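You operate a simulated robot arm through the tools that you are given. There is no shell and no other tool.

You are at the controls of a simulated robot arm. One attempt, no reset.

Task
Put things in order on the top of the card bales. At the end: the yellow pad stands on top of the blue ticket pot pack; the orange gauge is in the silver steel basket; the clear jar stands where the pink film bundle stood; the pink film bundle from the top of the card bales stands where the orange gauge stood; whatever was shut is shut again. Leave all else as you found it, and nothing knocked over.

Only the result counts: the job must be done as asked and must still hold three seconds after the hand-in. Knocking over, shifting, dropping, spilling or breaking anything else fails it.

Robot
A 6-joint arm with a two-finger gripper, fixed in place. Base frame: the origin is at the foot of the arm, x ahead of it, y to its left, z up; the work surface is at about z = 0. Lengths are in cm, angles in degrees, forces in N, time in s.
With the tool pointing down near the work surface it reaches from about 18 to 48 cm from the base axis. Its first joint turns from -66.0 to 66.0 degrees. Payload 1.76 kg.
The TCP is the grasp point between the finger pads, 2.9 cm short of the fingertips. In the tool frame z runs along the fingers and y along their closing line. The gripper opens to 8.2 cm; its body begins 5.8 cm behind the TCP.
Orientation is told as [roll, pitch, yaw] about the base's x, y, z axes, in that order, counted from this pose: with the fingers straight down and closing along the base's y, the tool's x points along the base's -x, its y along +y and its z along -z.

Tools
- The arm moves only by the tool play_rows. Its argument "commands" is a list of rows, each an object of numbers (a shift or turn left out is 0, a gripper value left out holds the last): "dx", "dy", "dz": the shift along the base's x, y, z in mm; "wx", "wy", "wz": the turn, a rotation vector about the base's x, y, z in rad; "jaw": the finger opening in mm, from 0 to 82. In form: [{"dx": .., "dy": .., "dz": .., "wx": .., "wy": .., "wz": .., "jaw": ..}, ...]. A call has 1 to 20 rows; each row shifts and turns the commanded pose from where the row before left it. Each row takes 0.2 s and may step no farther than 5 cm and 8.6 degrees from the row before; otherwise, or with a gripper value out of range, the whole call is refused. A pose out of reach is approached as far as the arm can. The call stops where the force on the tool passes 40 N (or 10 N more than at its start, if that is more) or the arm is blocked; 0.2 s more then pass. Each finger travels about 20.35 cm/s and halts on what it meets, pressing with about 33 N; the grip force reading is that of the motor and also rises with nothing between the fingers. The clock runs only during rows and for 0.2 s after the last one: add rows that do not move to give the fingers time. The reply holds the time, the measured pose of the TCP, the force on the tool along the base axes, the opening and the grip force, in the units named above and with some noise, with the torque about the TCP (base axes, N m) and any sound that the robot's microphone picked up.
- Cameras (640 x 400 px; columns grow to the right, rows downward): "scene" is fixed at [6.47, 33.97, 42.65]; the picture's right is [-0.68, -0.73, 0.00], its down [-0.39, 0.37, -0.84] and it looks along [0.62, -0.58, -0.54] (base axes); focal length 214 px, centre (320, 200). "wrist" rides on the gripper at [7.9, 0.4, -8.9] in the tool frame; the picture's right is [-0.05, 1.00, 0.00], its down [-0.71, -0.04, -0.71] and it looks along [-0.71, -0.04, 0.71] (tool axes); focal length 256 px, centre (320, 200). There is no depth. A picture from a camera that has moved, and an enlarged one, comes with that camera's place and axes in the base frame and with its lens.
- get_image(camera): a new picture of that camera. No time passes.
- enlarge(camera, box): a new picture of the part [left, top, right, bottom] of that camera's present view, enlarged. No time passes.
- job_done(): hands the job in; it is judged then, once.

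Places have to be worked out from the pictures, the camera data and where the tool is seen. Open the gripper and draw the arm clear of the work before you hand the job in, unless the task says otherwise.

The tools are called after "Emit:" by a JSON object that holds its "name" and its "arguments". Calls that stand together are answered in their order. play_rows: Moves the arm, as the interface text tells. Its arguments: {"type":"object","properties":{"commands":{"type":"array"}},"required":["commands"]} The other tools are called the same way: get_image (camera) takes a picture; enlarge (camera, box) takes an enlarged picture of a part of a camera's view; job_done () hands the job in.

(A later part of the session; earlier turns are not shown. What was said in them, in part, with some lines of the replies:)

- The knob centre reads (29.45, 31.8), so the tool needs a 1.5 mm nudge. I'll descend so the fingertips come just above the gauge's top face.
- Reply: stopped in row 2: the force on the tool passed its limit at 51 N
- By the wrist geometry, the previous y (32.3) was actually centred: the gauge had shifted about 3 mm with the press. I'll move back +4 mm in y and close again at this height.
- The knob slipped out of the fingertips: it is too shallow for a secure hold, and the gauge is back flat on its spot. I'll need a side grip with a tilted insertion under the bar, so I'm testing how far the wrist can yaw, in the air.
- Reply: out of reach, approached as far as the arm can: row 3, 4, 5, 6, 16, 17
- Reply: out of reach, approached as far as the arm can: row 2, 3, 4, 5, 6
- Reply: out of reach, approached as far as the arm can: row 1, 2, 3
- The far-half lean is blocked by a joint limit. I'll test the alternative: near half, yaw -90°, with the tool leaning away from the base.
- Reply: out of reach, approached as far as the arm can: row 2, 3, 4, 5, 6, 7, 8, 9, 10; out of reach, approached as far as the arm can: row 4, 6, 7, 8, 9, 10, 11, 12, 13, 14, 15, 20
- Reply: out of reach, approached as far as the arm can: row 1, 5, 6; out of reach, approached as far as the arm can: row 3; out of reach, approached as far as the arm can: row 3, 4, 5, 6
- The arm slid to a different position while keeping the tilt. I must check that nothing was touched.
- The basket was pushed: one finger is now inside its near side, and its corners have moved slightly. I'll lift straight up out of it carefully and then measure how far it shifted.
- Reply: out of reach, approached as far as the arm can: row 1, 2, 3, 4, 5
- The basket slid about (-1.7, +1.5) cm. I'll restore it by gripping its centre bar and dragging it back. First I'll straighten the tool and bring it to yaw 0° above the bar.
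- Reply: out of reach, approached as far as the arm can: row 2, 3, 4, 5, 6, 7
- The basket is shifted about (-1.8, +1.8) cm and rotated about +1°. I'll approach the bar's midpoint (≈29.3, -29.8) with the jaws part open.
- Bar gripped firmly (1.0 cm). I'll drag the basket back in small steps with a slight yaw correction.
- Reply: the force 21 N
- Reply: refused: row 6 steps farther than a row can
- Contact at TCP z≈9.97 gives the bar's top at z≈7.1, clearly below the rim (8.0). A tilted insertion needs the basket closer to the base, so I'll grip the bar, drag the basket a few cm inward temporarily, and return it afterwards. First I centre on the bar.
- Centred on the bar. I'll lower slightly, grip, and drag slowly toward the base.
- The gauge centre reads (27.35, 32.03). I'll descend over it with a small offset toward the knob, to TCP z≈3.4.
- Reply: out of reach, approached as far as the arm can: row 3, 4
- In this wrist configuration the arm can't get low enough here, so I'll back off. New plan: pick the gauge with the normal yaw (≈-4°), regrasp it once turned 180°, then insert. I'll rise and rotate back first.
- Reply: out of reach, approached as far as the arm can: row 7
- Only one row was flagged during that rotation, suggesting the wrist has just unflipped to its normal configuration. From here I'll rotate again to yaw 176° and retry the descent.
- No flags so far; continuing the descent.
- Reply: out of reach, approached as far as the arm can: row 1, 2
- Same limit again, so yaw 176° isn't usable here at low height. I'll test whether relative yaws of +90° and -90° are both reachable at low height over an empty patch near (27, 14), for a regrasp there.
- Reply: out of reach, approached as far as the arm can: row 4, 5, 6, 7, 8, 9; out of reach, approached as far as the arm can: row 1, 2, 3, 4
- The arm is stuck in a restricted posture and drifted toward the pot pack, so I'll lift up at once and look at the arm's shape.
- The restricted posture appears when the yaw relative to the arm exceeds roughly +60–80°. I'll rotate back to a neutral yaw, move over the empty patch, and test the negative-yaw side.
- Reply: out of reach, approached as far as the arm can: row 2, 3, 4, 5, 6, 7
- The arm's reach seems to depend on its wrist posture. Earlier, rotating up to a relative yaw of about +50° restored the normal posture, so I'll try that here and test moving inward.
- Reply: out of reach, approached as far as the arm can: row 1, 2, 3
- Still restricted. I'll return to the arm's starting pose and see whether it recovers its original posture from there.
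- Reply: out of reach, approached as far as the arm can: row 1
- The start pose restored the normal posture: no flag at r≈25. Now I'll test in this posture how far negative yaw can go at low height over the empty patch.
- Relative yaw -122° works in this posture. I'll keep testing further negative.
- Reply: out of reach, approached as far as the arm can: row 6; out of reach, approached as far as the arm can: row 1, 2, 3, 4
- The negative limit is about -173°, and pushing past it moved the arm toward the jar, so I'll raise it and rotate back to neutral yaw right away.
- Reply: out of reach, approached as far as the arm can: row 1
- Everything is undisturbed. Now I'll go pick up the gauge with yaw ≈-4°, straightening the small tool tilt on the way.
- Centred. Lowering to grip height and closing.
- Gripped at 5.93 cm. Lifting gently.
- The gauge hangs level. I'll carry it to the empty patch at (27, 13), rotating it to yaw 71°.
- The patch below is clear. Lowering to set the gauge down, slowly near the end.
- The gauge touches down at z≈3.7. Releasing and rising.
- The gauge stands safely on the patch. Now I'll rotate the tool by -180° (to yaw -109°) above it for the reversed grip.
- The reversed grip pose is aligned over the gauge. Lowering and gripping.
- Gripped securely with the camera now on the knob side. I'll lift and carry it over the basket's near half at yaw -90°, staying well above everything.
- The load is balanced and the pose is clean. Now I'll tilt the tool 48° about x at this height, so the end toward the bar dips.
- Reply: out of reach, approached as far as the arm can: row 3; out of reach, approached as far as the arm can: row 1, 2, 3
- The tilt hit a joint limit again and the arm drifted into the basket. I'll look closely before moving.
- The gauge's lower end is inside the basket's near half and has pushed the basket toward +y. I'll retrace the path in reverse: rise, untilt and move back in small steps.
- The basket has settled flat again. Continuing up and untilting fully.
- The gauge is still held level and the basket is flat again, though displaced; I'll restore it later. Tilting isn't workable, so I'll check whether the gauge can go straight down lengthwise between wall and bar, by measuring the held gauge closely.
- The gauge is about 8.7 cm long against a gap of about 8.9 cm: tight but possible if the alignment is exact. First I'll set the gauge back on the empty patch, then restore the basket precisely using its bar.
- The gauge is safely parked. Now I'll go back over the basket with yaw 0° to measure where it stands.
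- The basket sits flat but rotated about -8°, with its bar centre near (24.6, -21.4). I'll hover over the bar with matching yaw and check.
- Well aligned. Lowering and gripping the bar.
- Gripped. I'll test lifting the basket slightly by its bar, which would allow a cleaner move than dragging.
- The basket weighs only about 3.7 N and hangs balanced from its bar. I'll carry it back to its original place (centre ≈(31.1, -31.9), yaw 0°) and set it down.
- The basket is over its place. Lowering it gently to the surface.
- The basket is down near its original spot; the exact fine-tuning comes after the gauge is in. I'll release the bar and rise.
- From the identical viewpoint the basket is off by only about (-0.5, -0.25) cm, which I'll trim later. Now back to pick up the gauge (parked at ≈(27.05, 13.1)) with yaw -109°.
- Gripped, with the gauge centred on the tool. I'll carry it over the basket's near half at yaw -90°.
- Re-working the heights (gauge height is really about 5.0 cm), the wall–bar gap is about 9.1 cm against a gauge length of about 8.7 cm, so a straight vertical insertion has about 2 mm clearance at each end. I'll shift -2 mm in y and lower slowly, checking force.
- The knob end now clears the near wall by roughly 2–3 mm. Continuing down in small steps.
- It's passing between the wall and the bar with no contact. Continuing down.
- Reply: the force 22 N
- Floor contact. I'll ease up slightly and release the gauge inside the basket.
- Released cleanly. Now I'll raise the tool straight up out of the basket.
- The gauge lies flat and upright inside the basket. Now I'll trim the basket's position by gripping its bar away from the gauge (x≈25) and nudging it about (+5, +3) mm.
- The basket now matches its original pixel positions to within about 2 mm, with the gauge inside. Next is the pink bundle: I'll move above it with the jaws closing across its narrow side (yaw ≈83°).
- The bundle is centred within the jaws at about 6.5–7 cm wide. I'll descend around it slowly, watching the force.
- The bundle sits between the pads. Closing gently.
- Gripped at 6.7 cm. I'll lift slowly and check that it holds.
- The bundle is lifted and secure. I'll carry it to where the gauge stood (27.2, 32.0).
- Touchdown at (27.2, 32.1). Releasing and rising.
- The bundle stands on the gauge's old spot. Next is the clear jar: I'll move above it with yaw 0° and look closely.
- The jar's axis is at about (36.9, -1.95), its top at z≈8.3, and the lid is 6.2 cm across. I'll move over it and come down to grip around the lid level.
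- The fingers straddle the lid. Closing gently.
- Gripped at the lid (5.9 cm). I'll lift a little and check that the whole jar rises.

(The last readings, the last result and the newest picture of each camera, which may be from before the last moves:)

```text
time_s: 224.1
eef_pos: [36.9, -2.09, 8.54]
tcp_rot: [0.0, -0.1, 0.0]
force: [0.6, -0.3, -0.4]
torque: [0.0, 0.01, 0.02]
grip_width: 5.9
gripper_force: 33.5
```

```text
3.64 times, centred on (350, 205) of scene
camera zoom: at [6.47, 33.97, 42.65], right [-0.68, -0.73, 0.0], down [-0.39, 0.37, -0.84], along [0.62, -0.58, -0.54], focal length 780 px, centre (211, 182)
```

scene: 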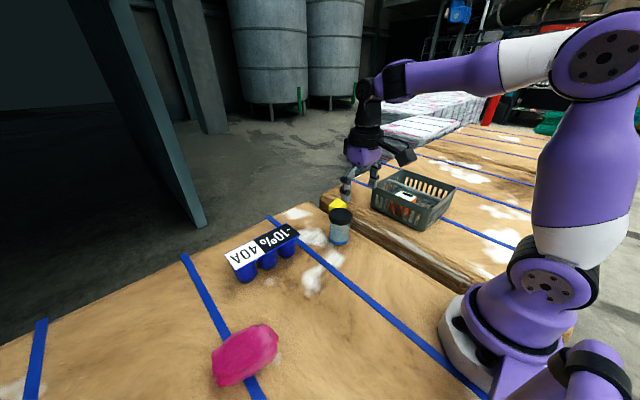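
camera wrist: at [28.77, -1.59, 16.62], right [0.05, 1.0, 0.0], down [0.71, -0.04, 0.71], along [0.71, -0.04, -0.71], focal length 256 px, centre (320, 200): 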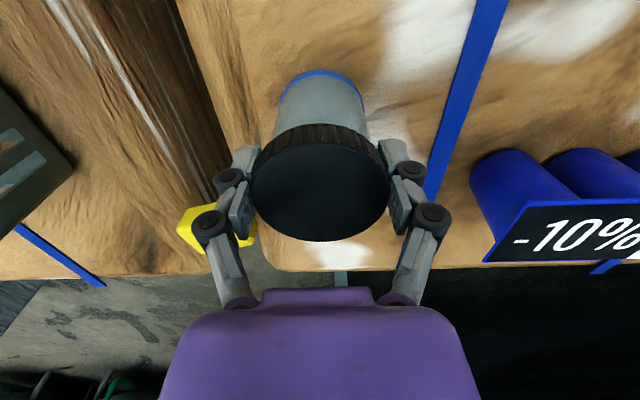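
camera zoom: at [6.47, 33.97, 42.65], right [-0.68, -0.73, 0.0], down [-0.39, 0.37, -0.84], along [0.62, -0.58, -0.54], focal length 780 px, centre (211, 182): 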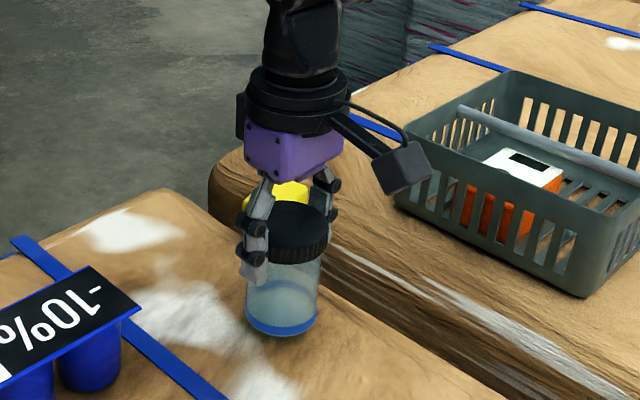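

The whole jar rises with its lid. I'll lift further and carry it smoothly to where the bundle stood (15.05, 20.6).

Emit:
{"name": "play_rows", "arguments": {"commands": [{"dz": 8, "jaw": 52}, {"dz": 15}, {"dz": 20}, {"dz": 20}, {"dz": 12}, {}]}}

Emit:
{"name": "play_rows", "arguments": {"commands": [{"dx": -7, "dy": 7, "wz": 0.02}, {"dx": -14, "dy": 15, "wz": 0.02}, {"dx": -14.5, "dy": 15, "wz": 0.02}, {"dx": -14.5, "dy": 15, "wz": 0.02}, {"dx": -14.5, "dy": 15, "wz": 0.02}, {"dx": -14.5, "dy": 15, "wz": 0.02}, {"dx": -14.5, "dy": 15, "wz": 0.02}, {"dx": -14.5, "dy": 15, "wz": 0.02}, {"dx": -14.5, "dy": 15, "wz": 0.02}, {"dx": -14.5, "dy": 15, "wz": 0.02}, {"dx": -14.5, "dy": 15, "wz": 0.02}, {"dx": -14.5, "dy": 15, "wz": 0.02}, {"dx": -14.5, "dy": 15, "wz": 0.02}, {"dx": -14.5, "dy": 15, "wz": 0.02}, {"dx": -14, "dy": 14.5}, {"dx": -7, "dy": 10}, {}]}}

Emit:
{"name": "get_image", "arguments": {"camera": "scene"}}

Emit:
{"name": "get_image", "arguments": {"camera": "wrist"}}

```text
time_s: 225.5
eef_pos: [36.67, -2.26, 16.01]
tcp_rot: [0.0, 0.1, 0.0]
force: [0.2, -0.2, -1.4]
torque: [0.01, -0.01, -0.02]
grip_width: 5.9
gripper_force: 33.4
```

```text
time_s: 229.1
eef_pos: [15.39, 20.48, 16.04]
tcp_rot: [0.0, 0.0, 16.1]
force: [-0.4, -0.4, -2.1]
torque: [-0.02, 0.0, 0.01]
grip_width: 5.87
gripper_force: 33.1
```

```text
taken
```

scene: 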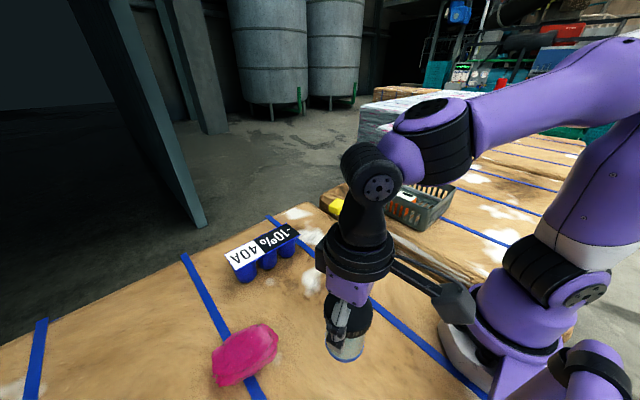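

```text
taken
camera wrist: at [7.52, 18.8, 24.94], right [-0.23, 0.97, 0.0], down [0.69, 0.16, 0.71], along [0.69, 0.16, -0.71], focal length 256 px, centre (320, 200)
```

wrist: 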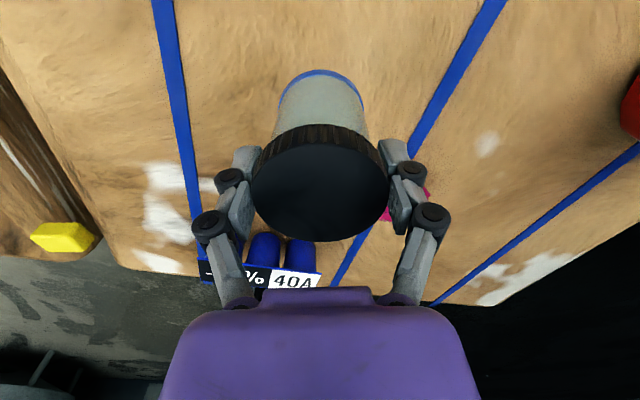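

Emit:
{"name": "play_rows", "arguments": {"commands": [{"dy": 2, "dz": -20, "jaw": 52}, {"dz": -20}, {"dz": -20}, {"dz": -13}, {"dz": -5}, {}]}}

Emit:
{"name": "play_rows", "arguments": {"commands": [{"dz": -2}, {"dz": -1.5}, {}]}}

```text
time_s: 230.5
eef_pos: [15.12, 20.73, 8.02]
tcp_rot: [0.0, 0.0, 16.0]
force: [-0.3, -0.4, -1.6]
torque: [-0.02, -0.01, 0.0]
grip_width: 5.91
gripper_force: 32.4
```

```text
time_s: 231.3
eef_pos: [15.09, 20.5, 7.89]
tcp_rot: [0.1, 0.0, 16.2]
force: [1.0, 0.0, -1.8]
torque: [-0.01, 0.03, 0.0]
grip_width: 5.89
gripper_force: 33.5
```

Emit:
{"name": "play_rows", "arguments": {"commands": [{"dz": -1}, {"dz": -1}, {}]}}

```text
time_s: 232.1
eef_pos: [15.14, 20.51, 7.62]
tcp_rot: [0.2, 0.0, 16.1]
force: [-0.9, 0.9, 2.3]
torque: [0.01, 0.01, 0.03]
grip_width: 5.89
gripper_force: 32.7
```

The jar has touched down. Releasing gently, then rising straight up.

Emit:
{"name": "play_rows", "arguments": {"commands": [{"jaw": 60}, {"jaw": 66}, {"jaw": 74}, {"jaw": 82}, {}, {"dz": 10}, {"dz": 20}, {"dz": 30}, {"dz": 40}, {}]}}

Emit:
{"name": "get_image", "arguments": {"camera": "wrist"}}

Emit:
{"name": "enlarge", "arguments": {"camera": "scene", "box": [190, 260, 414, 400]}}

```text
time_s: 234.3
eef_pos: [15.35, 20.95, 17.69]
tcp_rot: [0.0, 0.0, 16.2]
force: [-0.5, 0.5, -0.2]
torque: [0.03, 0.02, 0.01]
grip_width: 8.19
gripper_force: 0.2
```

```text
taken
camera wrist: at [7.58, 19.19, 26.57], right [-0.23, 0.97, 0.0], down [0.69, 0.16, 0.71], along [0.69, 0.16, -0.71], focal length 256 px, centre (320, 200)
```

wrist: 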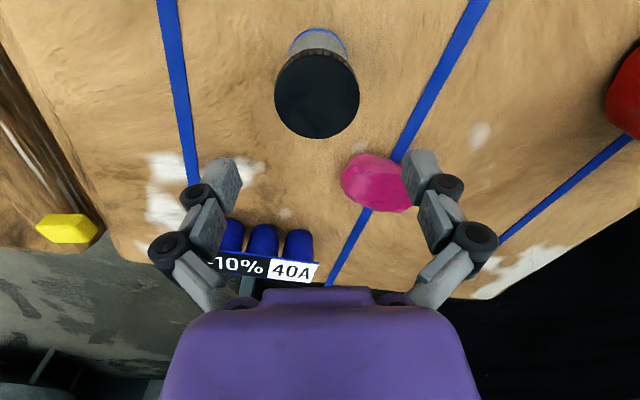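

```text
2.86 times, centred on (302, 330) of scene
camera zoom: at [6.47, 33.97, 42.65], right [-0.68, -0.73, 0.0], down [-0.39, 0.37, -0.84], along [0.62, -0.58, -0.54], focal length 613 px, centre (371, -171)
```

zoom: 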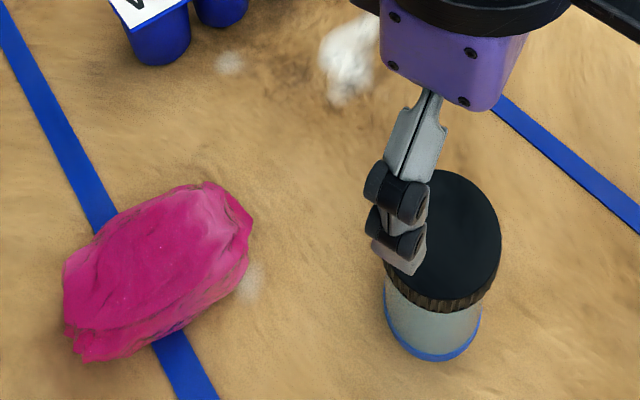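

The jar stands upright with its lid on at the bundle's old place. Last item: the yellow pad. I'll travel toward it, keeping high, with yaw ≈15°.

Emit:
{"name": "play_rows", "arguments": {"commands": [{"dx": 10, "dy": -15, "dz": 15}, {"dx": 24, "dy": -27}, {"dx": 24, "dy": -27}, {"dx": 24, "dy": -27}, {"dx": 24, "dy": -27}, {"dx": 24, "dy": -27}, {"dx": 24, "dy": -27}, {"dx": 24, "dy": -27}, {"dx": 24, "dy": -27}, {"dx": 20, "dy": -27, "dz": -10}, {"dx": 15, "dy": -27, "dz": -15}, {"dx": 5, "dy": -12, "dz": -15, "wz": -0.02}, {}]}}

Emit:
{"name": "get_image", "arguments": {"camera": "wrist"}}

```text
time_s: 237.1
eef_pos: [39.56, -9.09, 15.02]
tcp_rot: [0.0, 0.0, 14.9]
force: [-0.1, -0.3, 0.0]
torque: [-0.02, -0.01, 0.03]
grip_width: 8.18
gripper_force: 0.1
```

```text
taken
camera wrist: at [31.62, -10.6, 24.02], right [-0.21, 0.98, 0.0], down [0.69, 0.14, 0.71], along [0.69, 0.15, -0.71], focal length 256 px, centre (320, 200)
```

wrist: 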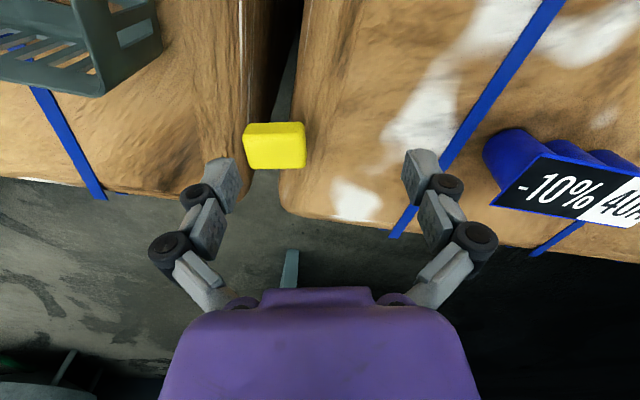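

Emit:
{"name": "enlarge", "arguments": {"camera": "wrist", "box": [220, 100, 340, 190]}}

Emit:
{"name": "enlarge", "arguments": {"camera": "scene", "box": [300, 180, 380, 230]}}

```text
4.44 times, centred on (280, 145) of wrist
camera zoom: at [31.62, -10.6, 24.02], right [-0.21, 0.98, 0.0], down [0.69, 0.14, 0.71], along [0.69, 0.15, -0.71], focal length 1138 px, centre (498, 444)
```

zoom: 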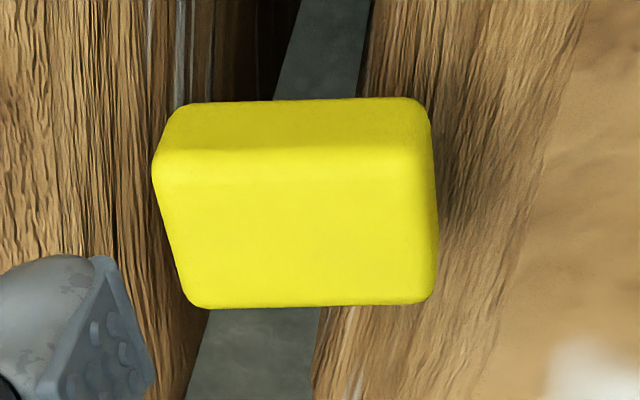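

```text
8.00 times, centred on (340, 205) of scene
camera zoom: at [6.47, 33.97, 42.65], right [-0.68, -0.73, 0.0], down [-0.39, 0.37, -0.84], along [0.62, -0.58, -0.54], focal length 1716 px, centre (160, 160)
```

zoom: 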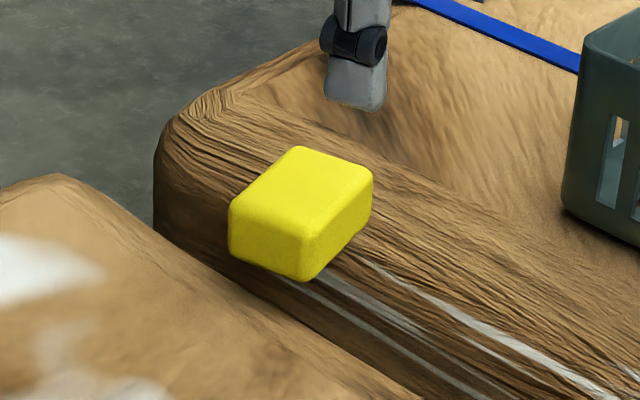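

The pad is centred at about (46.9, -11.7), 5.8 × 3.75 × 2.6 cm, with yaw matching the tool. I'll lean the tool 12° outward for reach, checking for flags, then hover above the pad.

Emit:
{"name": "play_rows", "arguments": {"commands": [{"wx": 0.0254, "wy": -0.1016}, {"wx": 0.0254, "wy": -0.1016}, {}]}}

Emit:
{"name": "play_rows", "arguments": {"commands": [{"dx": 23, "dy": -9, "dz": -10}, {"dx": 23, "dy": -9, "dz": -15}, {"dx": 24, "dy": -9, "dz": -15}, {}]}}

Emit:
{"name": "get_image", "arguments": {"camera": "wrist"}}

Emit:
{"name": "enlarge", "arguments": {"camera": "scene", "box": [290, 130, 410, 230]}}

```text
time_s: 237.9
eef_pos: [39.36, -9.06, 15.22]
tcp_rot: [-0.1, -12.1, 14.9]
force: [0.4, 0.0, 0.1]
torque: [-0.01, 0.0, -0.04]
grip_width: 8.22
gripper_force: 0.0
```

```text
time_s: 238.9
eef_pos: [46.1, -11.8, 11.29]
tcp_rot: [-0.3, -12.0, 14.8]
force: [-0.1, 1.0, 0.1]
torque: [-0.01, 0.01, -0.02]
grip_width: 8.21
gripper_force: 0.0
```

```text
taken
camera wrist: at [36.67, -13.78, 18.32], right [-0.21, 0.98, 0.01], down [0.53, 0.11, 0.84], along [0.82, 0.18, -0.54], focal length 256 px, centre (320, 200)
```

wrist: 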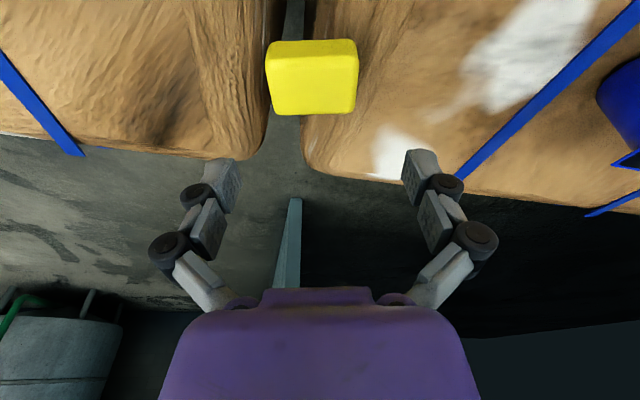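

```text
4.00 times, centred on (350, 180) of scene
camera zoom: at [6.47, 33.97, 42.65], right [-0.68, -0.73, 0.0], down [-0.39, 0.37, -0.84], along [0.62, -0.58, -0.54], focal length 858 px, centre (200, 280)
```

zoom: 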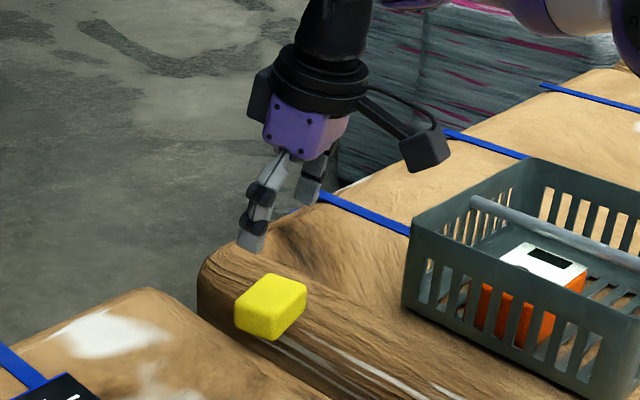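

Emit:
{"name": "play_rows", "arguments": {"commands": [{"dx": 4, "dy": -3.5, "dz": -20}, {"dz": -20}, {}]}}

Emit:
{"name": "get_image", "arguments": {"camera": "wrist"}}

Emit:
{"name": "enlarge", "arguments": {"camera": "scene", "box": [290, 130, 410, 230]}}

```text
time_s: 239.7
eef_pos: [46.72, -12.24, 7.51]
tcp_rot: [-0.2, -12.0, 14.9]
force: [0.2, 1.1, 0.1]
torque: [-0.02, 0.02, 0.02]
grip_width: 8.2
gripper_force: 0.0
```

```text
taken
camera wrist: at [37.27, -14.12, 14.56], right [-0.21, 0.98, 0.01], down [0.53, 0.11, 0.84], along [0.82, 0.18, -0.54], focal length 256 px, centre (320, 200)
```

wrist: 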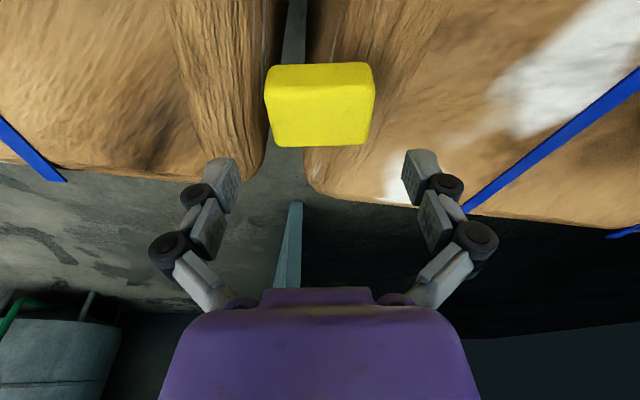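

```text
4.00 times, centred on (350, 180) of scene
camera zoom: at [6.47, 33.97, 42.65], right [-0.68, -0.73, 0.0], down [-0.39, 0.37, -0.84], along [0.62, -0.58, -0.54], focal length 858 px, centre (200, 280)
```

zoom: 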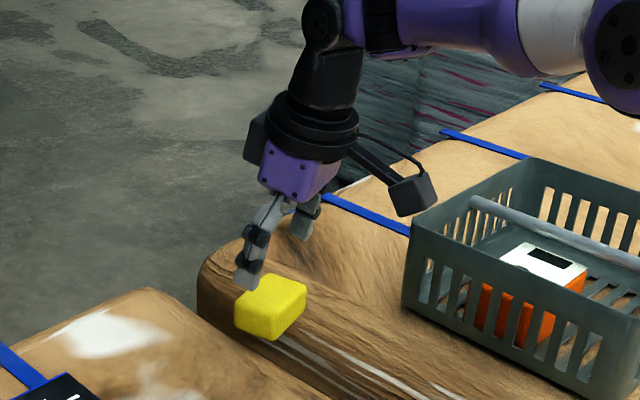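

Laterally centred now. I'll lower in steps to bring the pads beside the yellow pad.

Emit:
{"name": "play_rows", "arguments": {"commands": [{"dx": 1.5, "dy": 0.4, "dz": -18}, {"dz": -12}, {}]}}

Emit:
{"name": "get_image", "arguments": {"camera": "wrist"}}

Emit:
{"name": "enlarge", "arguments": {"camera": "scene", "box": [310, 160, 390, 230]}}

```text
time_s: 240.5
eef_pos: [46.78, -11.89, 4.37]
tcp_rot: [-0.2, -12.0, 15.0]
force: [0.0, -1.0, 0.3]
torque: [0.02, 0.03, -0.01]
grip_width: 8.19
gripper_force: 0.0
```

```text
taken
camera wrist: at [37.38, -13.94, 11.44], right [-0.21, 0.98, 0.01], down [0.53, 0.11, 0.84], along [0.82, 0.18, -0.54], focal length 256 px, centre (320, 200)
```

wrist: 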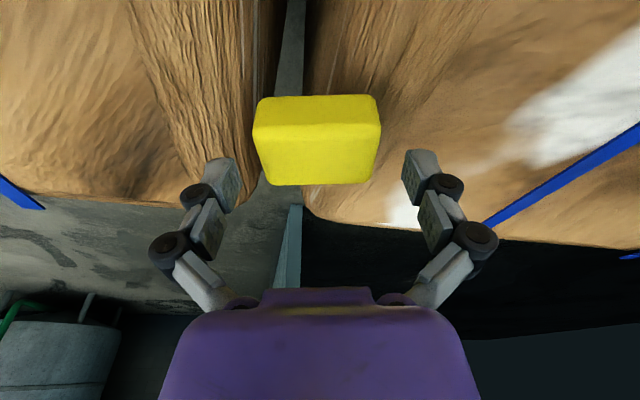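

```text
5.71 times, centred on (350, 195) of scene
camera zoom: at [6.47, 33.97, 42.65], right [-0.68, -0.73, 0.0], down [-0.39, 0.37, -0.84], along [0.62, -0.58, -0.54], focal length 1226 px, centre (149, 229)
```

zoom: 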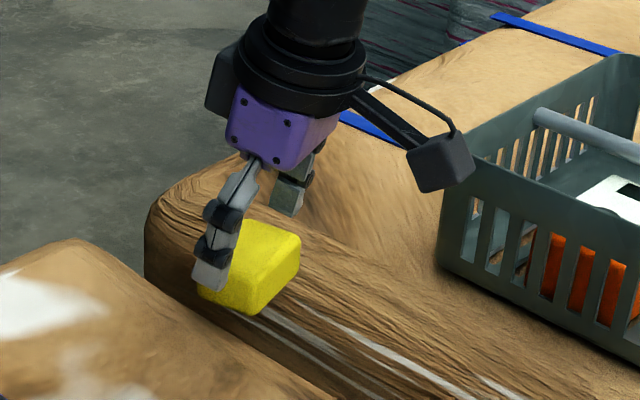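

Emit:
{"name": "play_rows", "arguments": {"commands": [{"dz": -6}, {"dz": -4}, {}]}}

Emit:
{"name": "play_rows", "arguments": {"commands": [{"dz": -2}, {}]}}

```text
time_s: 241.3
eef_pos: [46.77, -12.04, 3.24]
tcp_rot: [-0.3, -11.9, 15.0]
force: [0.5, -0.6, -0.1]
torque: [-0.01, -0.02, -0.02]
grip_width: 8.23
gripper_force: 0.1
```

```text
time_s: 241.9
eef_pos: [46.79, -12.08, 3.15]
tcp_rot: [-0.1, -12.0, 14.9]
force: [-1.5, -1.2, 0.4]
torque: [-0.03, 0.02, 0.02]
grip_width: 8.2
gripper_force: 0.0
```

Emit:
{"name": "play_rows", "arguments": {"commands": [{"dz": -3}, {}]}}

Emit:
{"name": "play_rows", "arguments": {"commands": [{"jaw": 72}, {"jaw": 64}, {"jaw": 58}, {"jaw": 52}, {}]}}

Emit:
{"name": "get_image", "arguments": {"camera": "wrist"}}

```text
time_s: 242.5
eef_pos: [46.89, -12.02, 2.68]
tcp_rot: [-0.2, -12.0, 14.9]
force: [0.1, -0.6, 0.7]
torque: [-0.01, -0.01, 0.0]
grip_width: 8.21
gripper_force: 0.0
```

```text
time_s: 243.7
eef_pos: [46.95, -12.07, 2.81]
tcp_rot: [-0.2, -12.1, 14.8]
force: [-2.2, 1.2, 6.2]
torque: [0.0, 0.05, -0.02]
grip_width: 5.88
gripper_force: 32.8
```

```text
taken
camera wrist: at [37.48, -14.04, 9.89], right [-0.21, 0.98, 0.01], down [0.53, 0.11, 0.84], along [0.82, 0.18, -0.54], focal length 256 px, centre (320, 200)
```

wrist: 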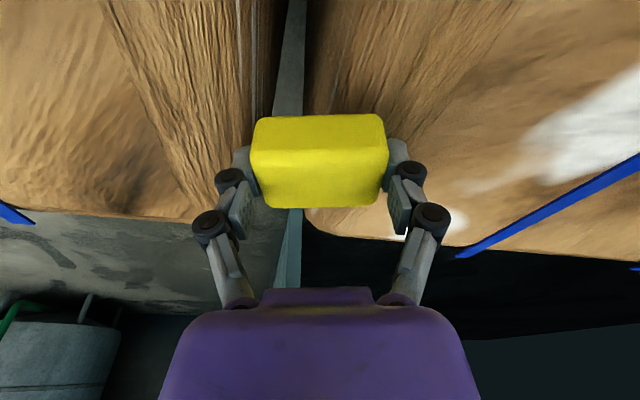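

Gripped at 5.9 cm. Lifting slowly and checking the hold.

Emit:
{"name": "play_rows", "arguments": {"commands": [{"dz": 2, "jaw": 50}, {"dz": 3}, {"dz": 5}, {"dz": 8}, {}, {}]}}

Emit:
{"name": "get_image", "arguments": {"camera": "wrist"}}

Emit:
{"name": "enlarge", "arguments": {"camera": "scene", "box": [310, 160, 390, 230]}}

```text
time_s: 245.1
eef_pos: [47.05, -11.9, 4.61]
tcp_rot: [-0.1, -12.0, 14.9]
force: [0.1, 0.0, -0.5]
torque: [0.0, -0.01, -0.01]
grip_width: 5.88
gripper_force: 33.2
```

```text
taken
camera wrist: at [37.62, -14.05, 11.68], right [-0.21, 0.98, 0.01], down [0.53, 0.11, 0.84], along [0.82, 0.18, -0.54], focal length 256 px, centre (320, 200)
```

wrist: 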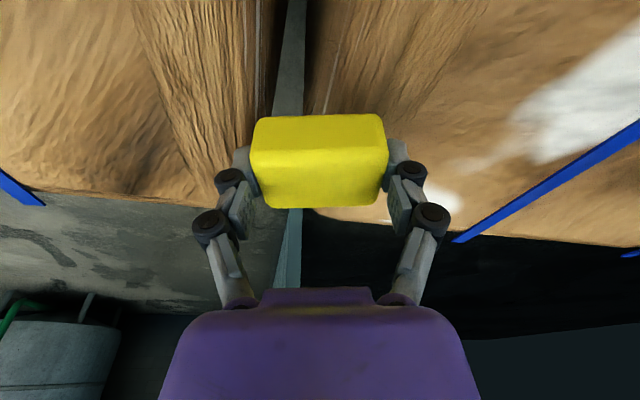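

```text
5.71 times, centred on (350, 195) of scene
camera zoom: at [6.47, 33.97, 42.65], right [-0.68, -0.73, 0.0], down [-0.39, 0.37, -0.84], along [0.62, -0.58, -0.54], focal length 1226 px, centre (149, 229)
```

zoom: 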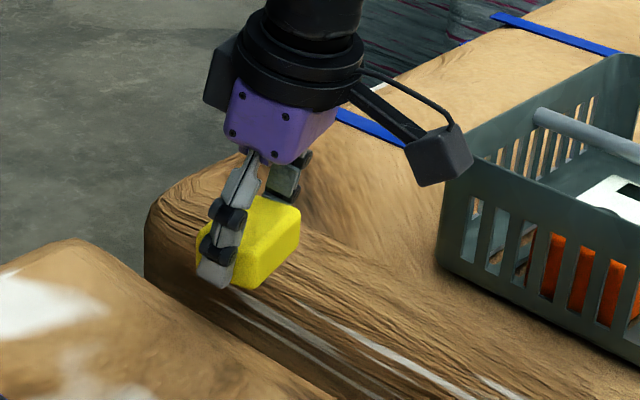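

The pad is securely held. I'll lift it to a safe height and carry it over the pot pack, turning to yaw 0°.

Emit:
{"name": "play_rows", "arguments": {"commands": [{"dz": 15, "jaw": 50}, {"dz": 30}, {"dz": 35}, {"dz": 30}, {}]}}

Emit:
{"name": "play_rows", "arguments": {"commands": [{"dx": -4.3, "dy": 20, "wz": -0.0217}, {"dx": -4.3, "dy": 27, "wz": -0.0217}, {"dx": -4.3, "dy": 27, "wz": -0.0217}, {"dx": -4.3, "dy": 27, "wz": -0.0217}, {"dx": -4.3, "dy": 27, "wz": -0.0217}, {"dx": -4.3, "dy": 27, "wz": -0.0217}, {"dx": -4.3, "dy": 27, "wz": -0.0217}, {"dx": -4.3, "dy": 27, "wz": -0.0217}, {"dx": -4.3, "dy": 27, "wz": -0.0217}, {"dx": -4.3, "dy": 27, "wz": -0.0217}, {"dx": -4.3, "dy": 27, "wz": -0.0217}, {"dx": 0, "dy": 9, "wz": -0.0217}, {}]}}

Emit:
{"name": "get_image", "arguments": {"camera": "wrist"}}

Emit:
{"name": "get_image", "arguments": {"camera": "scene"}}

```text
time_s: 246.3
eef_pos: [46.99, -11.98, 14.75]
tcp_rot: [-0.3, -12.0, 14.9]
force: [0.1, 0.4, -0.6]
torque: [-0.02, -0.03, -0.03]
grip_width: 5.88
gripper_force: 32.7
out of reach, approached as far as the arm can: row 4
```

```text
time_s: 249.1
eef_pos: [43.56, 17.67, 15.08]
tcp_rot: [-0.2, -12.1, 0.0]
force: [-0.4, -0.4, -1.0]
torque: [0.01, -0.02, -0.02]
grip_width: 5.87
gripper_force: 33.2
out of reach, approached as far as the arm can: row 4, 5, 6
```

```text
taken
camera wrist: at [33.82, 18.23, 22.03], right [0.05, 1.0, 0.01], down [0.54, -0.04, 0.84], along [0.84, -0.04, -0.54], focal length 256 px, centre (320, 200)
```

wrist: 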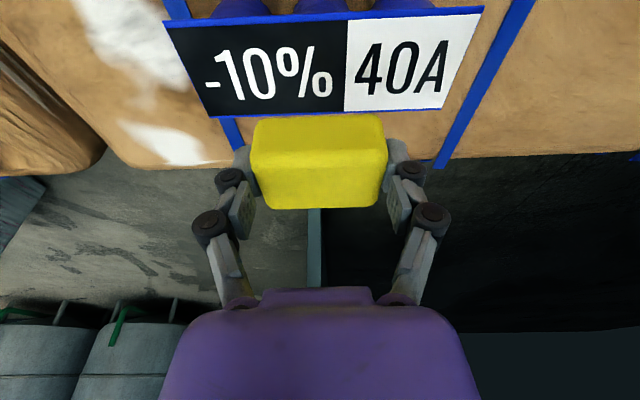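

```text
taken
```

scene: 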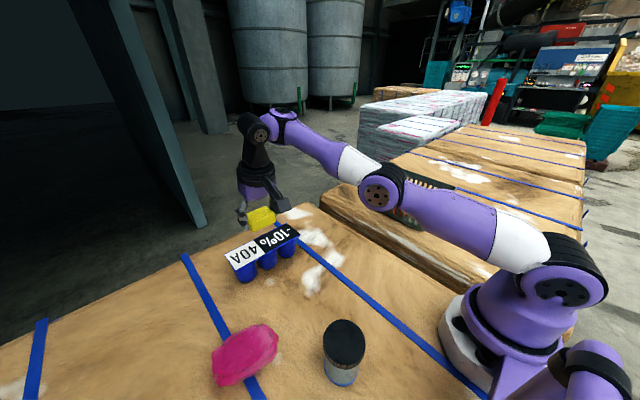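

The card's corners again give centre (42.95, 18.0) at z≈6.5. I'll align the pad above it and lower partway.

Emit:
{"name": "play_rows", "arguments": {"commands": [{"dx": -5, "dy": 2, "dz": -12}, {"dx": -4, "dy": 1.3, "dz": -12}, {"dz": -10}, {}]}}

Emit:
{"name": "get_image", "arguments": {"camera": "wrist"}}

Emit:
{"name": "enlarge", "arguments": {"camera": "scene", "box": [200, 160, 340, 290]}}

```text
time_s: 250.1
eef_pos: [42.66, 18.08, 11.51]
tcp_rot: [-0.2, -11.9, 0.0]
force: [0.3, -0.4, -0.1]
torque: [0.0, 0.01, -0.01]
grip_width: 5.87
gripper_force: 32.7
```

```text
taken
camera wrist: at [32.97, 18.67, 18.7], right [0.05, 1.0, 0.01], down [0.54, -0.03, 0.84], along [0.84, -0.04, -0.55], focal length 256 px, centre (320, 200)
```

wrist: 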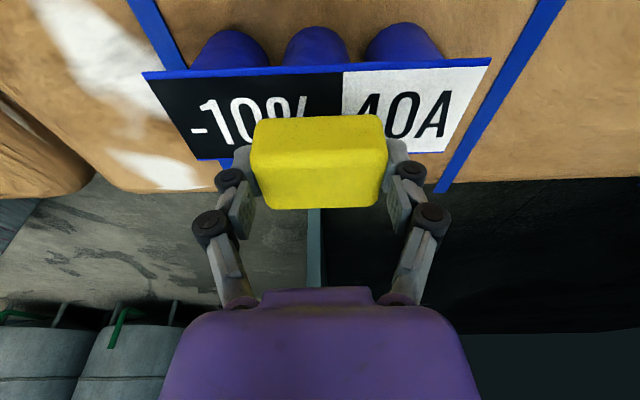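

```text
3.08 times, centred on (270, 225) of scene
camera zoom: at [6.47, 33.97, 42.65], right [-0.68, -0.73, 0.0], down [-0.39, 0.37, -0.84], along [0.62, -0.58, -0.54], focal length 660 px, centre (474, 123)
```

zoom: 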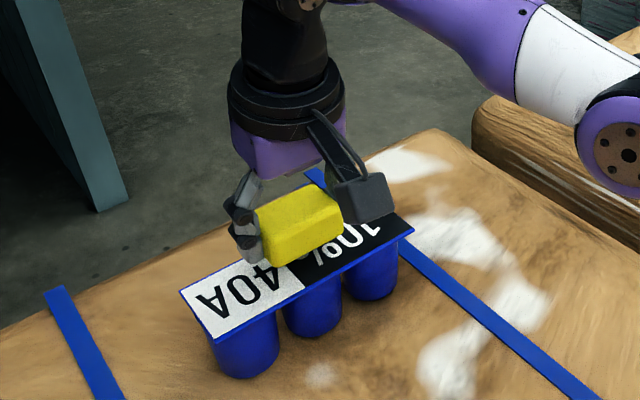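

Emit:
{"name": "play_rows", "arguments": {"commands": [{"dz": -8}, {"dz": -6}, {}]}}

Emit:
{"name": "play_rows", "arguments": {"commands": [{"dz": -2}, {"dz": -1.5}, {}]}}

Emit:
{"name": "enlarge", "arguments": {"camera": "scene", "box": [220, 180, 320, 280]}}

```text
time_s: 250.9
eef_pos: [42.65, 18.1, 11.42]
tcp_rot: [-0.2, -11.8, 0.0]
force: [-0.2, 1.2, -0.2]
torque: [0.0, 0.0, -0.01]
grip_width: 5.88
gripper_force: 33.5
out of reach, approached as far as the arm can: row 1, 2
```

```text
time_s: 251.7
eef_pos: [42.43, 18.2, 11.28]
tcp_rot: [-0.2, -11.7, 0.0]
force: [0.1, 0.0, -0.2]
torque: [0.03, 0.03, 0.01]
grip_width: 5.88
gripper_force: 32.9
out of reach, approached as far as the arm can: row 2
```

```text
4.00 times, centred on (270, 230) of scene
camera zoom: at [6.47, 33.97, 42.65], right [-0.68, -0.73, 0.0], down [-0.39, 0.37, -0.84], along [0.62, -0.58, -0.54], focal length 858 px, centre (520, 80)
```

zoom: 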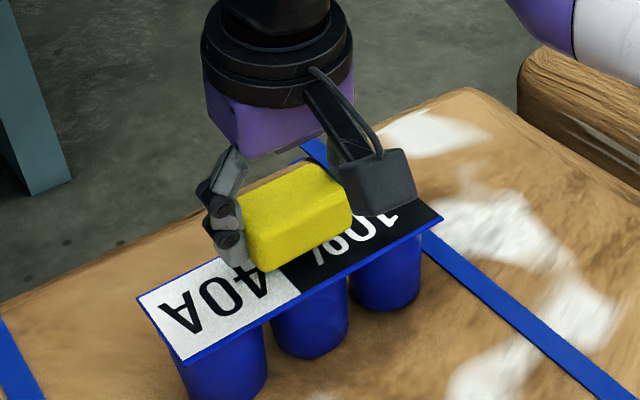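

The arm slipped into its restricted posture again, so it can't get low here. I'll take the held pad up and through the arm's starting pose, which restores the normal posture.

Emit:
{"name": "play_rows", "arguments": {"commands": [{"dx": -5, "dz": 30, "jaw": 50}, {"dx": -8, "dz": 35}, {"dx": -8, "dz": 35}, {"dx": -8, "dz": 35}, {}]}}

Emit:
{"name": "play_rows", "arguments": {"commands": [{"dx": -36, "dy": -12, "dz": 18, "wy": 0.105}, {"dx": -36, "dy": -12, "dz": 18, "wy": 0.104}, {"dx": -36, "dy": -12, "dz": 18}, {"dx": -36, "dy": -12, "dz": 18}, {"dx": -36, "dy": -12, "dz": 15}, {}]}}

```text
time_s: 252.9
eef_pos: [39.78, 18.21, 24.94]
tcp_rot: [-0.1, -12.0, 0.2]
force: [0.7, -0.1, -0.3]
torque: [0.0, -0.04, 0.02]
grip_width: 5.88
gripper_force: 33.1
```

```text
time_s: 254.3
eef_pos: [22.11, 12.2, 33.42]
tcp_rot: [-0.2, -0.1, 0.0]
force: [0.7, 0.7, -0.9]
torque: [0.0, 0.0, 0.01]
grip_width: 5.88
gripper_force: 33.0
```

Emit:
{"name": "play_rows", "arguments": {"commands": [{"dx": 5, "dz": -30, "jaw": 50}, {"dx": 5, "dz": -35}, {"dx": 5, "dz": -30}, {}]}}

Emit:
{"name": "get_image", "arguments": {"camera": "wrist"}}

```text
time_s: 255.3
eef_pos: [23.16, 12.12, 23.68]
tcp_rot: [-0.1, -0.2, 0.0]
force: [-0.2, -0.6, 1.3]
torque: [-0.02, 0.0, 0.0]
grip_width: 5.86
gripper_force: 32.9
```

```text
taken
camera wrist: at [15.31, 12.6, 32.69], right [0.05, 1.0, 0.0], down [0.71, -0.04, 0.71], along [0.71, -0.04, -0.71], focal length 256 px, centre (320, 200)
```

wrist: 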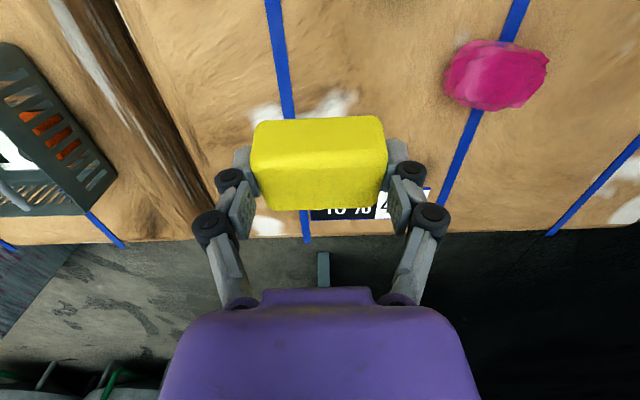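

Normal posture restored. Approaching the pot pack again along a lower, closer path and re-applying the 12° lean.

Emit:
{"name": "play_rows", "arguments": {"commands": [{"dx": 28, "dy": 9, "dz": -12, "wy": -0.105, "jaw": 50}, {"dx": 28, "dy": 9, "dz": -12, "wy": -0.104}, {"dx": 28, "dy": 9, "dz": -12}, {"dx": 28, "dy": 9, "dz": -14}, {"dx": 28, "dy": 9, "dz": -14}, {"dx": 25, "dy": 9, "dz": -14}, {}]}}

Emit:
{"name": "play_rows", "arguments": {"commands": [{"dx": 13, "dy": 3, "dz": -15}, {"dx": 14, "dy": 3, "dz": -15}, {}]}}

Emit:
{"name": "get_image", "arguments": {"camera": "wrist"}}

```text
time_s: 256.9
eef_pos: [39.83, 17.82, 16.05]
tcp_rot: [-0.1, -12.1, 0.0]
force: [0.4, 0.0, 0.1]
torque: [-0.03, 0.01, -0.03]
grip_width: 5.87
gripper_force: 33.1
```

```text
time_s: 257.7
eef_pos: [42.68, 18.41, 13.12]
tcp_rot: [-0.1, -12.0, 0.0]
force: [0.1, -0.3, -0.4]
torque: [-0.01, -0.01, 0.01]
grip_width: 5.88
gripper_force: 32.9
```

```text
taken
camera wrist: at [32.98, 18.88, 20.18], right [0.05, 1.0, 0.01], down [0.54, -0.04, 0.84], along [0.84, -0.04, -0.54], focal length 256 px, centre (320, 200)
```

wrist: 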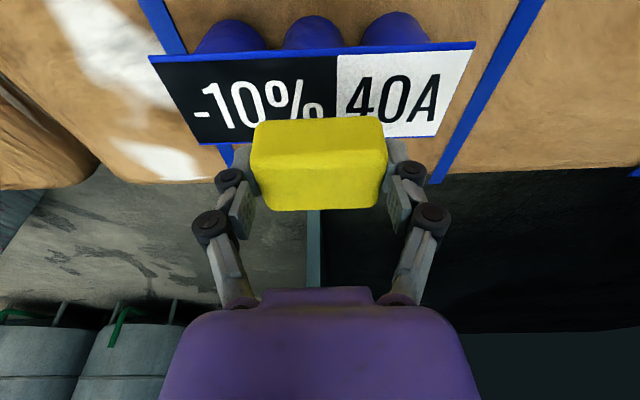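

Emit:
{"name": "play_rows", "arguments": {"commands": [{"dy": -3, "dz": -12}, {"dz": -12}, {}]}}

Emit:
{"name": "enlarge", "arguments": {"camera": "scene", "box": [220, 180, 320, 280]}}

```text
time_s: 258.5
eef_pos: [42.49, 17.99, 10.83]
tcp_rot: [-0.1, -12.0, -0.1]
force: [0.1, -0.7, -0.8]
torque: [0.03, -0.01, -0.04]
grip_width: 5.87
gripper_force: 33.0
```

```text
4.00 times, centred on (270, 230) of scene
camera zoom: at [6.47, 33.97, 42.65], right [-0.68, -0.73, 0.0], down [-0.39, 0.37, -0.84], along [0.62, -0.58, -0.54], focal length 858 px, centre (520, 80)
```

zoom: 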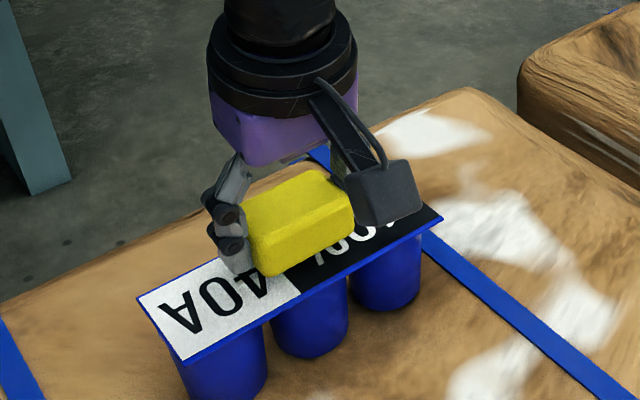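

No flags now. Continuing down toward the card.

Emit:
{"name": "play_rows", "arguments": {"commands": [{"dz": -6}, {"dz": -4}, {}]}}

Emit:
{"name": "play_rows", "arguments": {"commands": [{"dz": -2}, {}]}}

Emit:
{"name": "get_image", "arguments": {"camera": "wrist"}}

Emit:
{"name": "enlarge", "arguments": {"camera": "scene", "box": [230, 200, 310, 280]}}

```text
time_s: 259.3
eef_pos: [42.49, 17.95, 9.86]
tcp_rot: [-0.2, -12.0, 0.0]
force: [-0.1, -0.6, -0.8]
torque: [0.01, -0.04, 0.02]
grip_width: 5.86
gripper_force: 33.2
```

```text
time_s: 259.9
eef_pos: [42.47, 17.89, 9.75]
tcp_rot: [-0.2, -12.1, 0.1]
force: [0.1, -0.9, -0.4]
torque: [-0.02, -0.01, 0.0]
grip_width: 5.89
gripper_force: 33.5
```

```text
taken
camera wrist: at [32.79, 18.36, 16.69], right [0.05, 1.0, 0.01], down [0.54, -0.04, 0.84], along [0.84, -0.04, -0.54], focal length 256 px, centre (320, 200)
```

wrist: 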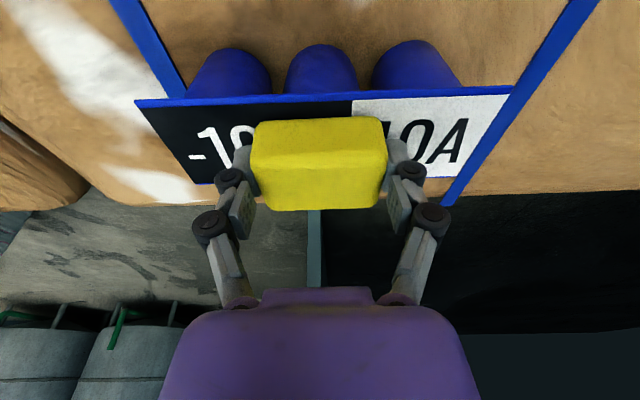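

```text
5.00 times, centred on (270, 240) of scene
camera zoom: at [6.47, 33.97, 42.65], right [-0.68, -0.73, 0.0], down [-0.39, 0.37, -0.84], along [0.62, -0.58, -0.54], focal length 1072 px, centre (570, 0)
```

zoom: 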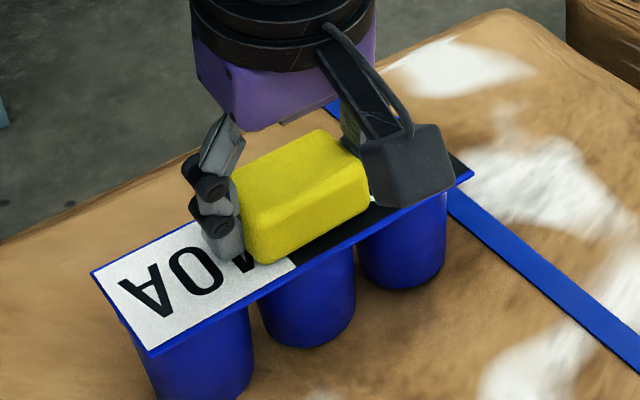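

Emit:
{"name": "play_rows", "arguments": {"commands": [{"dz": -1.5}, {"dz": -1}, {}]}}

Emit:
{"name": "play_rows", "arguments": {"commands": [{"dz": -1}, {}]}}

```text
time_s: 260.7
eef_pos: [42.5, 17.99, 9.43]
tcp_rot: [-0.1, -12.0, 0.0]
force: [0.6, -0.9, 6.0]
torque: [0.08, -0.02, -0.01]
grip_width: 5.88
gripper_force: 33.4
```

```text
time_s: 261.3
eef_pos: [42.54, 18.02, 9.38]
tcp_rot: [-0.1, -12.1, 0.0]
force: [-2.7, -3.4, 20.4]
torque: [-0.04, 0.08, -0.03]
grip_width: 5.87
gripper_force: 32.8
```

The pad is on the card (contact at z≈9.45). I'll ease off the extra pressure and release gently.

Emit:
{"name": "play_rows", "arguments": {"commands": [{"dz": 1.2}, {}]}}

Emit:
{"name": "play_rows", "arguments": {"commands": [{"jaw": 62}, {"jaw": 66}, {"jaw": 70}, {}, {}]}}

Emit:
{"name": "get_image", "arguments": {"camera": "wrist"}}

```text
time_s: 261.9
eef_pos: [42.36, 17.84, 9.35]
tcp_rot: [-0.2, -12.0, 0.0]
force: [2.5, 0.9, 7.5]
torque: [0.13, -0.18, -0.01]
grip_width: 5.9
gripper_force: 33.1
```

```text
time_s: 263.1
eef_pos: [42.44, 17.9, 9.49]
tcp_rot: [-0.3, -12.0, 0.0]
force: [0.5, 0.1, -0.4]
torque: [0.0, 0.04, 0.0]
grip_width: 7.0
gripper_force: 0.0
```

```text
taken
camera wrist: at [32.77, 18.43, 16.44], right [0.05, 1.0, 0.01], down [0.54, -0.04, 0.84], along [0.84, -0.04, -0.54], focal length 256 px, centre (320, 200)
```

wrist: 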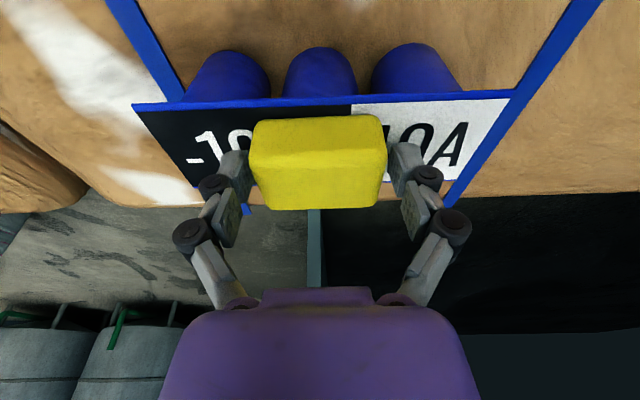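

Released with no load. Opening fully and backing straight up along the tool axis.

Emit:
{"name": "play_rows", "arguments": {"commands": [{"jaw": 82}, {"dx": -2, "dz": 10}, {"dx": -3, "dz": 14}, {"dx": -5, "dz": 22}, {"dx": -6, "dz": 30}, {"dx": -6, "dz": 30}, {}]}}

Emit:
{"name": "get_image", "arguments": {"camera": "wrist"}}

Emit:
{"name": "get_image", "arguments": {"camera": "scene"}}

```text
time_s: 264.7
eef_pos: [40.39, 17.88, 20.1]
tcp_rot: [-0.1, -12.0, 0.0]
force: [-0.5, -0.1, -0.3]
torque: [0.02, 0.0, 0.01]
grip_width: 8.2
gripper_force: 0.1
```

```text
taken
camera wrist: at [30.62, 18.35, 27.13], right [0.05, 1.0, 0.01], down [0.54, -0.04, 0.84], along [0.84, -0.04, -0.54], focal length 256 px, centre (320, 200)
```

wrist: 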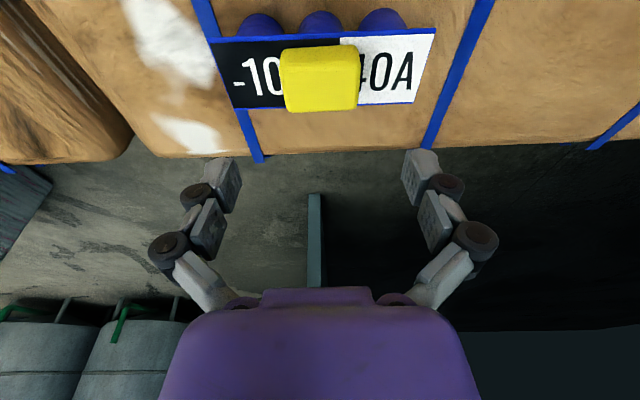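

```text
taken
```

scene: 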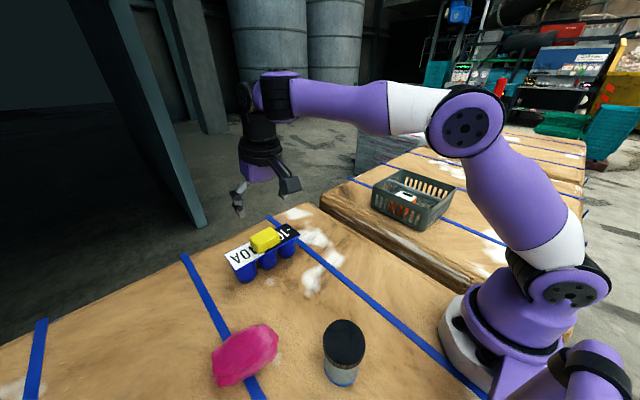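

All items are in place. I'll retreat to the starting pose and do a final check of every object from the scene camera.

Emit:
{"name": "play_rows", "arguments": {"commands": [{"dx": -20, "dz": 30}, {"dx": -30, "dy": -10, "dz": 25, "wy": 0.105}, {"dx": -30, "dy": -10, "dz": 25, "wy": 0.104}, {"dx": -36, "dy": -12, "dz": 22}, {"dx": -36, "dy": -12, "dz": 20}, {"dx": -36, "dy": -12, "dz": 20}, {}]}}

Emit:
{"name": "get_image", "arguments": {"camera": "scene"}}

Emit:
{"name": "enlarge", "arguments": {"camera": "scene", "box": [200, 160, 400, 285]}}

Emit:
{"name": "enlarge", "arguments": {"camera": "scene", "box": [190, 275, 390, 400]}}

Emit:
{"name": "enlarge", "arguments": {"camera": "scene", "box": [360, 140, 520, 240]}}

```text
time_s: 266.3
eef_pos: [21.63, 12.47, 34.25]
tcp_rot: [-0.2, -0.1, 0.0]
force: [1.0, 0.9, 0.1]
torque: [0.01, 0.01, -0.02]
grip_width: 8.2
gripper_force: 0.1
out of reach, approached as far as the arm can: row 2
```

```text
taken
```

scene: 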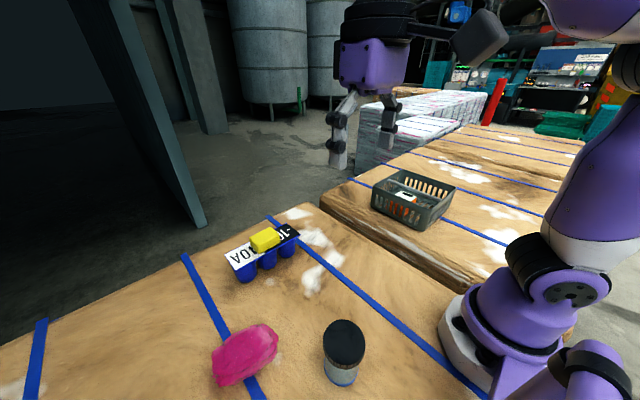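

```text
3.20 times, centred on (300, 222) of scene
camera zoom: at [6.46, 33.97, 42.65], right [-0.68, -0.73, 0.0], down [-0.39, 0.37, -0.84], along [0.62, -0.58, -0.54], focal length 686 px, centre (384, 128)
```

zoom: 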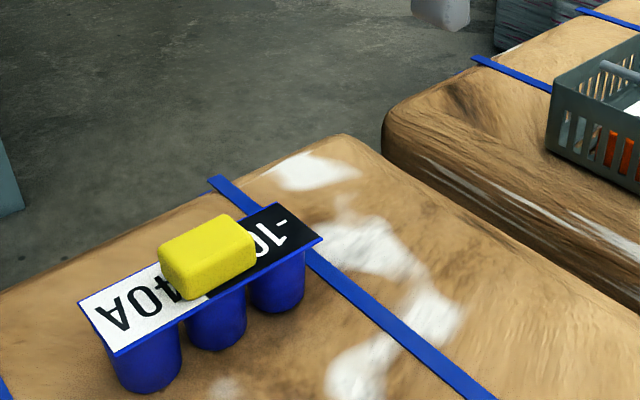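

```text
3.20 times, centred on (290, 338) of scene
camera zoom: at [6.46, 33.97, 42.65], right [-0.68, -0.73, 0.0], down [-0.39, 0.37, -0.84], along [0.62, -0.58, -0.54], focal length 686 px, centre (416, -240)
```

zoom: 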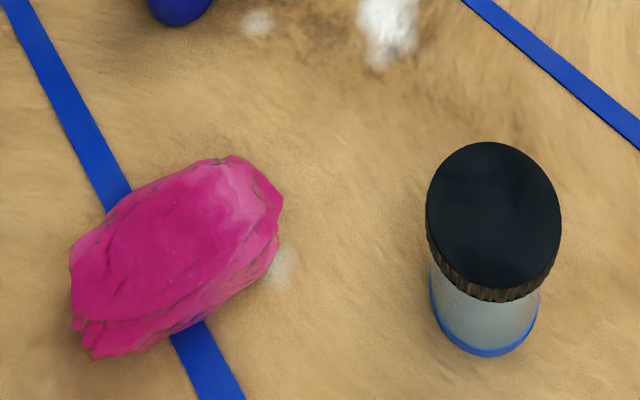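

```text
4.00 times, centred on (440, 190) of scene
camera zoom: at [6.46, 33.97, 42.65], right [-0.68, -0.73, 0.0], down [-0.39, 0.37, -0.84], along [0.62, -0.58, -0.54], focal length 858 px, centre (-160, 240)
```

zoom: 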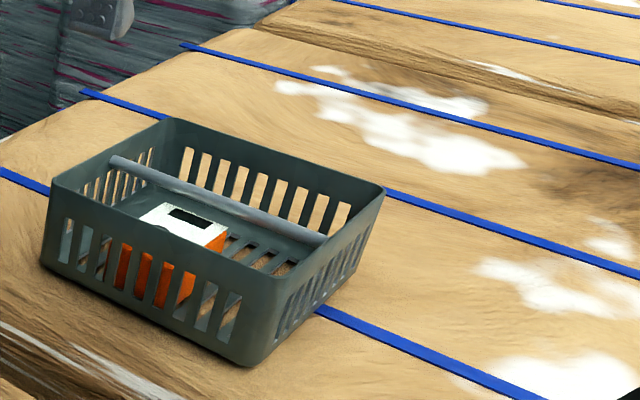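

Final check:
- The yellow pad lies flat on the blue pot pack, and the pack's corners are where they were at the start.
- The gauge sits flat inside the basket, and the basket is back on its original spot to within about 2 mm.
- The pink bundle stands on the gauge's old place.
- The jar, lid on, stands where the bundle stood.

The gripper is open and the arm is clear, so I'm handing in.

Emit:
{"name": "job_done", "arguments": {}}

```text
The job is handed in.
```

The job is handed in, and in the final pictures all four moves are in place. I don't have the verdict on whether it passed.

| Item | Where it is now | Notes |
|---|---|---|
| Yellow pad | Flat on top of the blue ticket pot pack, near the middle of the card | The pack's corners are at the same pixels as at the start. |
| Orange gauge | Flat, label up, on the floor of the basket | It was lowered the whole way in, not dropped. |
| Pink film bundle | Where the gauge stood, about (27.2, 32.1) | Within about a millimetre of the gauge's measured centre. |
| Clear jar | Upright with its lid on, where the bundle stood, about (15.1, 20.6) | Placed to within roughly half a centimetre. |

Nothing needed opening, so the only shut thing was the jar's lid, and it is still on.

Three things happened along the way that the pictures don't show:

- **Basket moved:** I knocked it out of place twice, once tipping it briefly, when the arm drifted at a joint limit. I also moved it on purpose to make room. I put it back by its bar, and it now matches its starting position to about 2 mm.
- **Gauge slipped:** It came out of my first grip on its knob, from at most a few centimetres up, and landed flat. The microphone reported no sound.
- **Pressure on the pot pack:** I pressed the pad onto the card with about 20 N for a moment before easing off. The pack did not visibly move.
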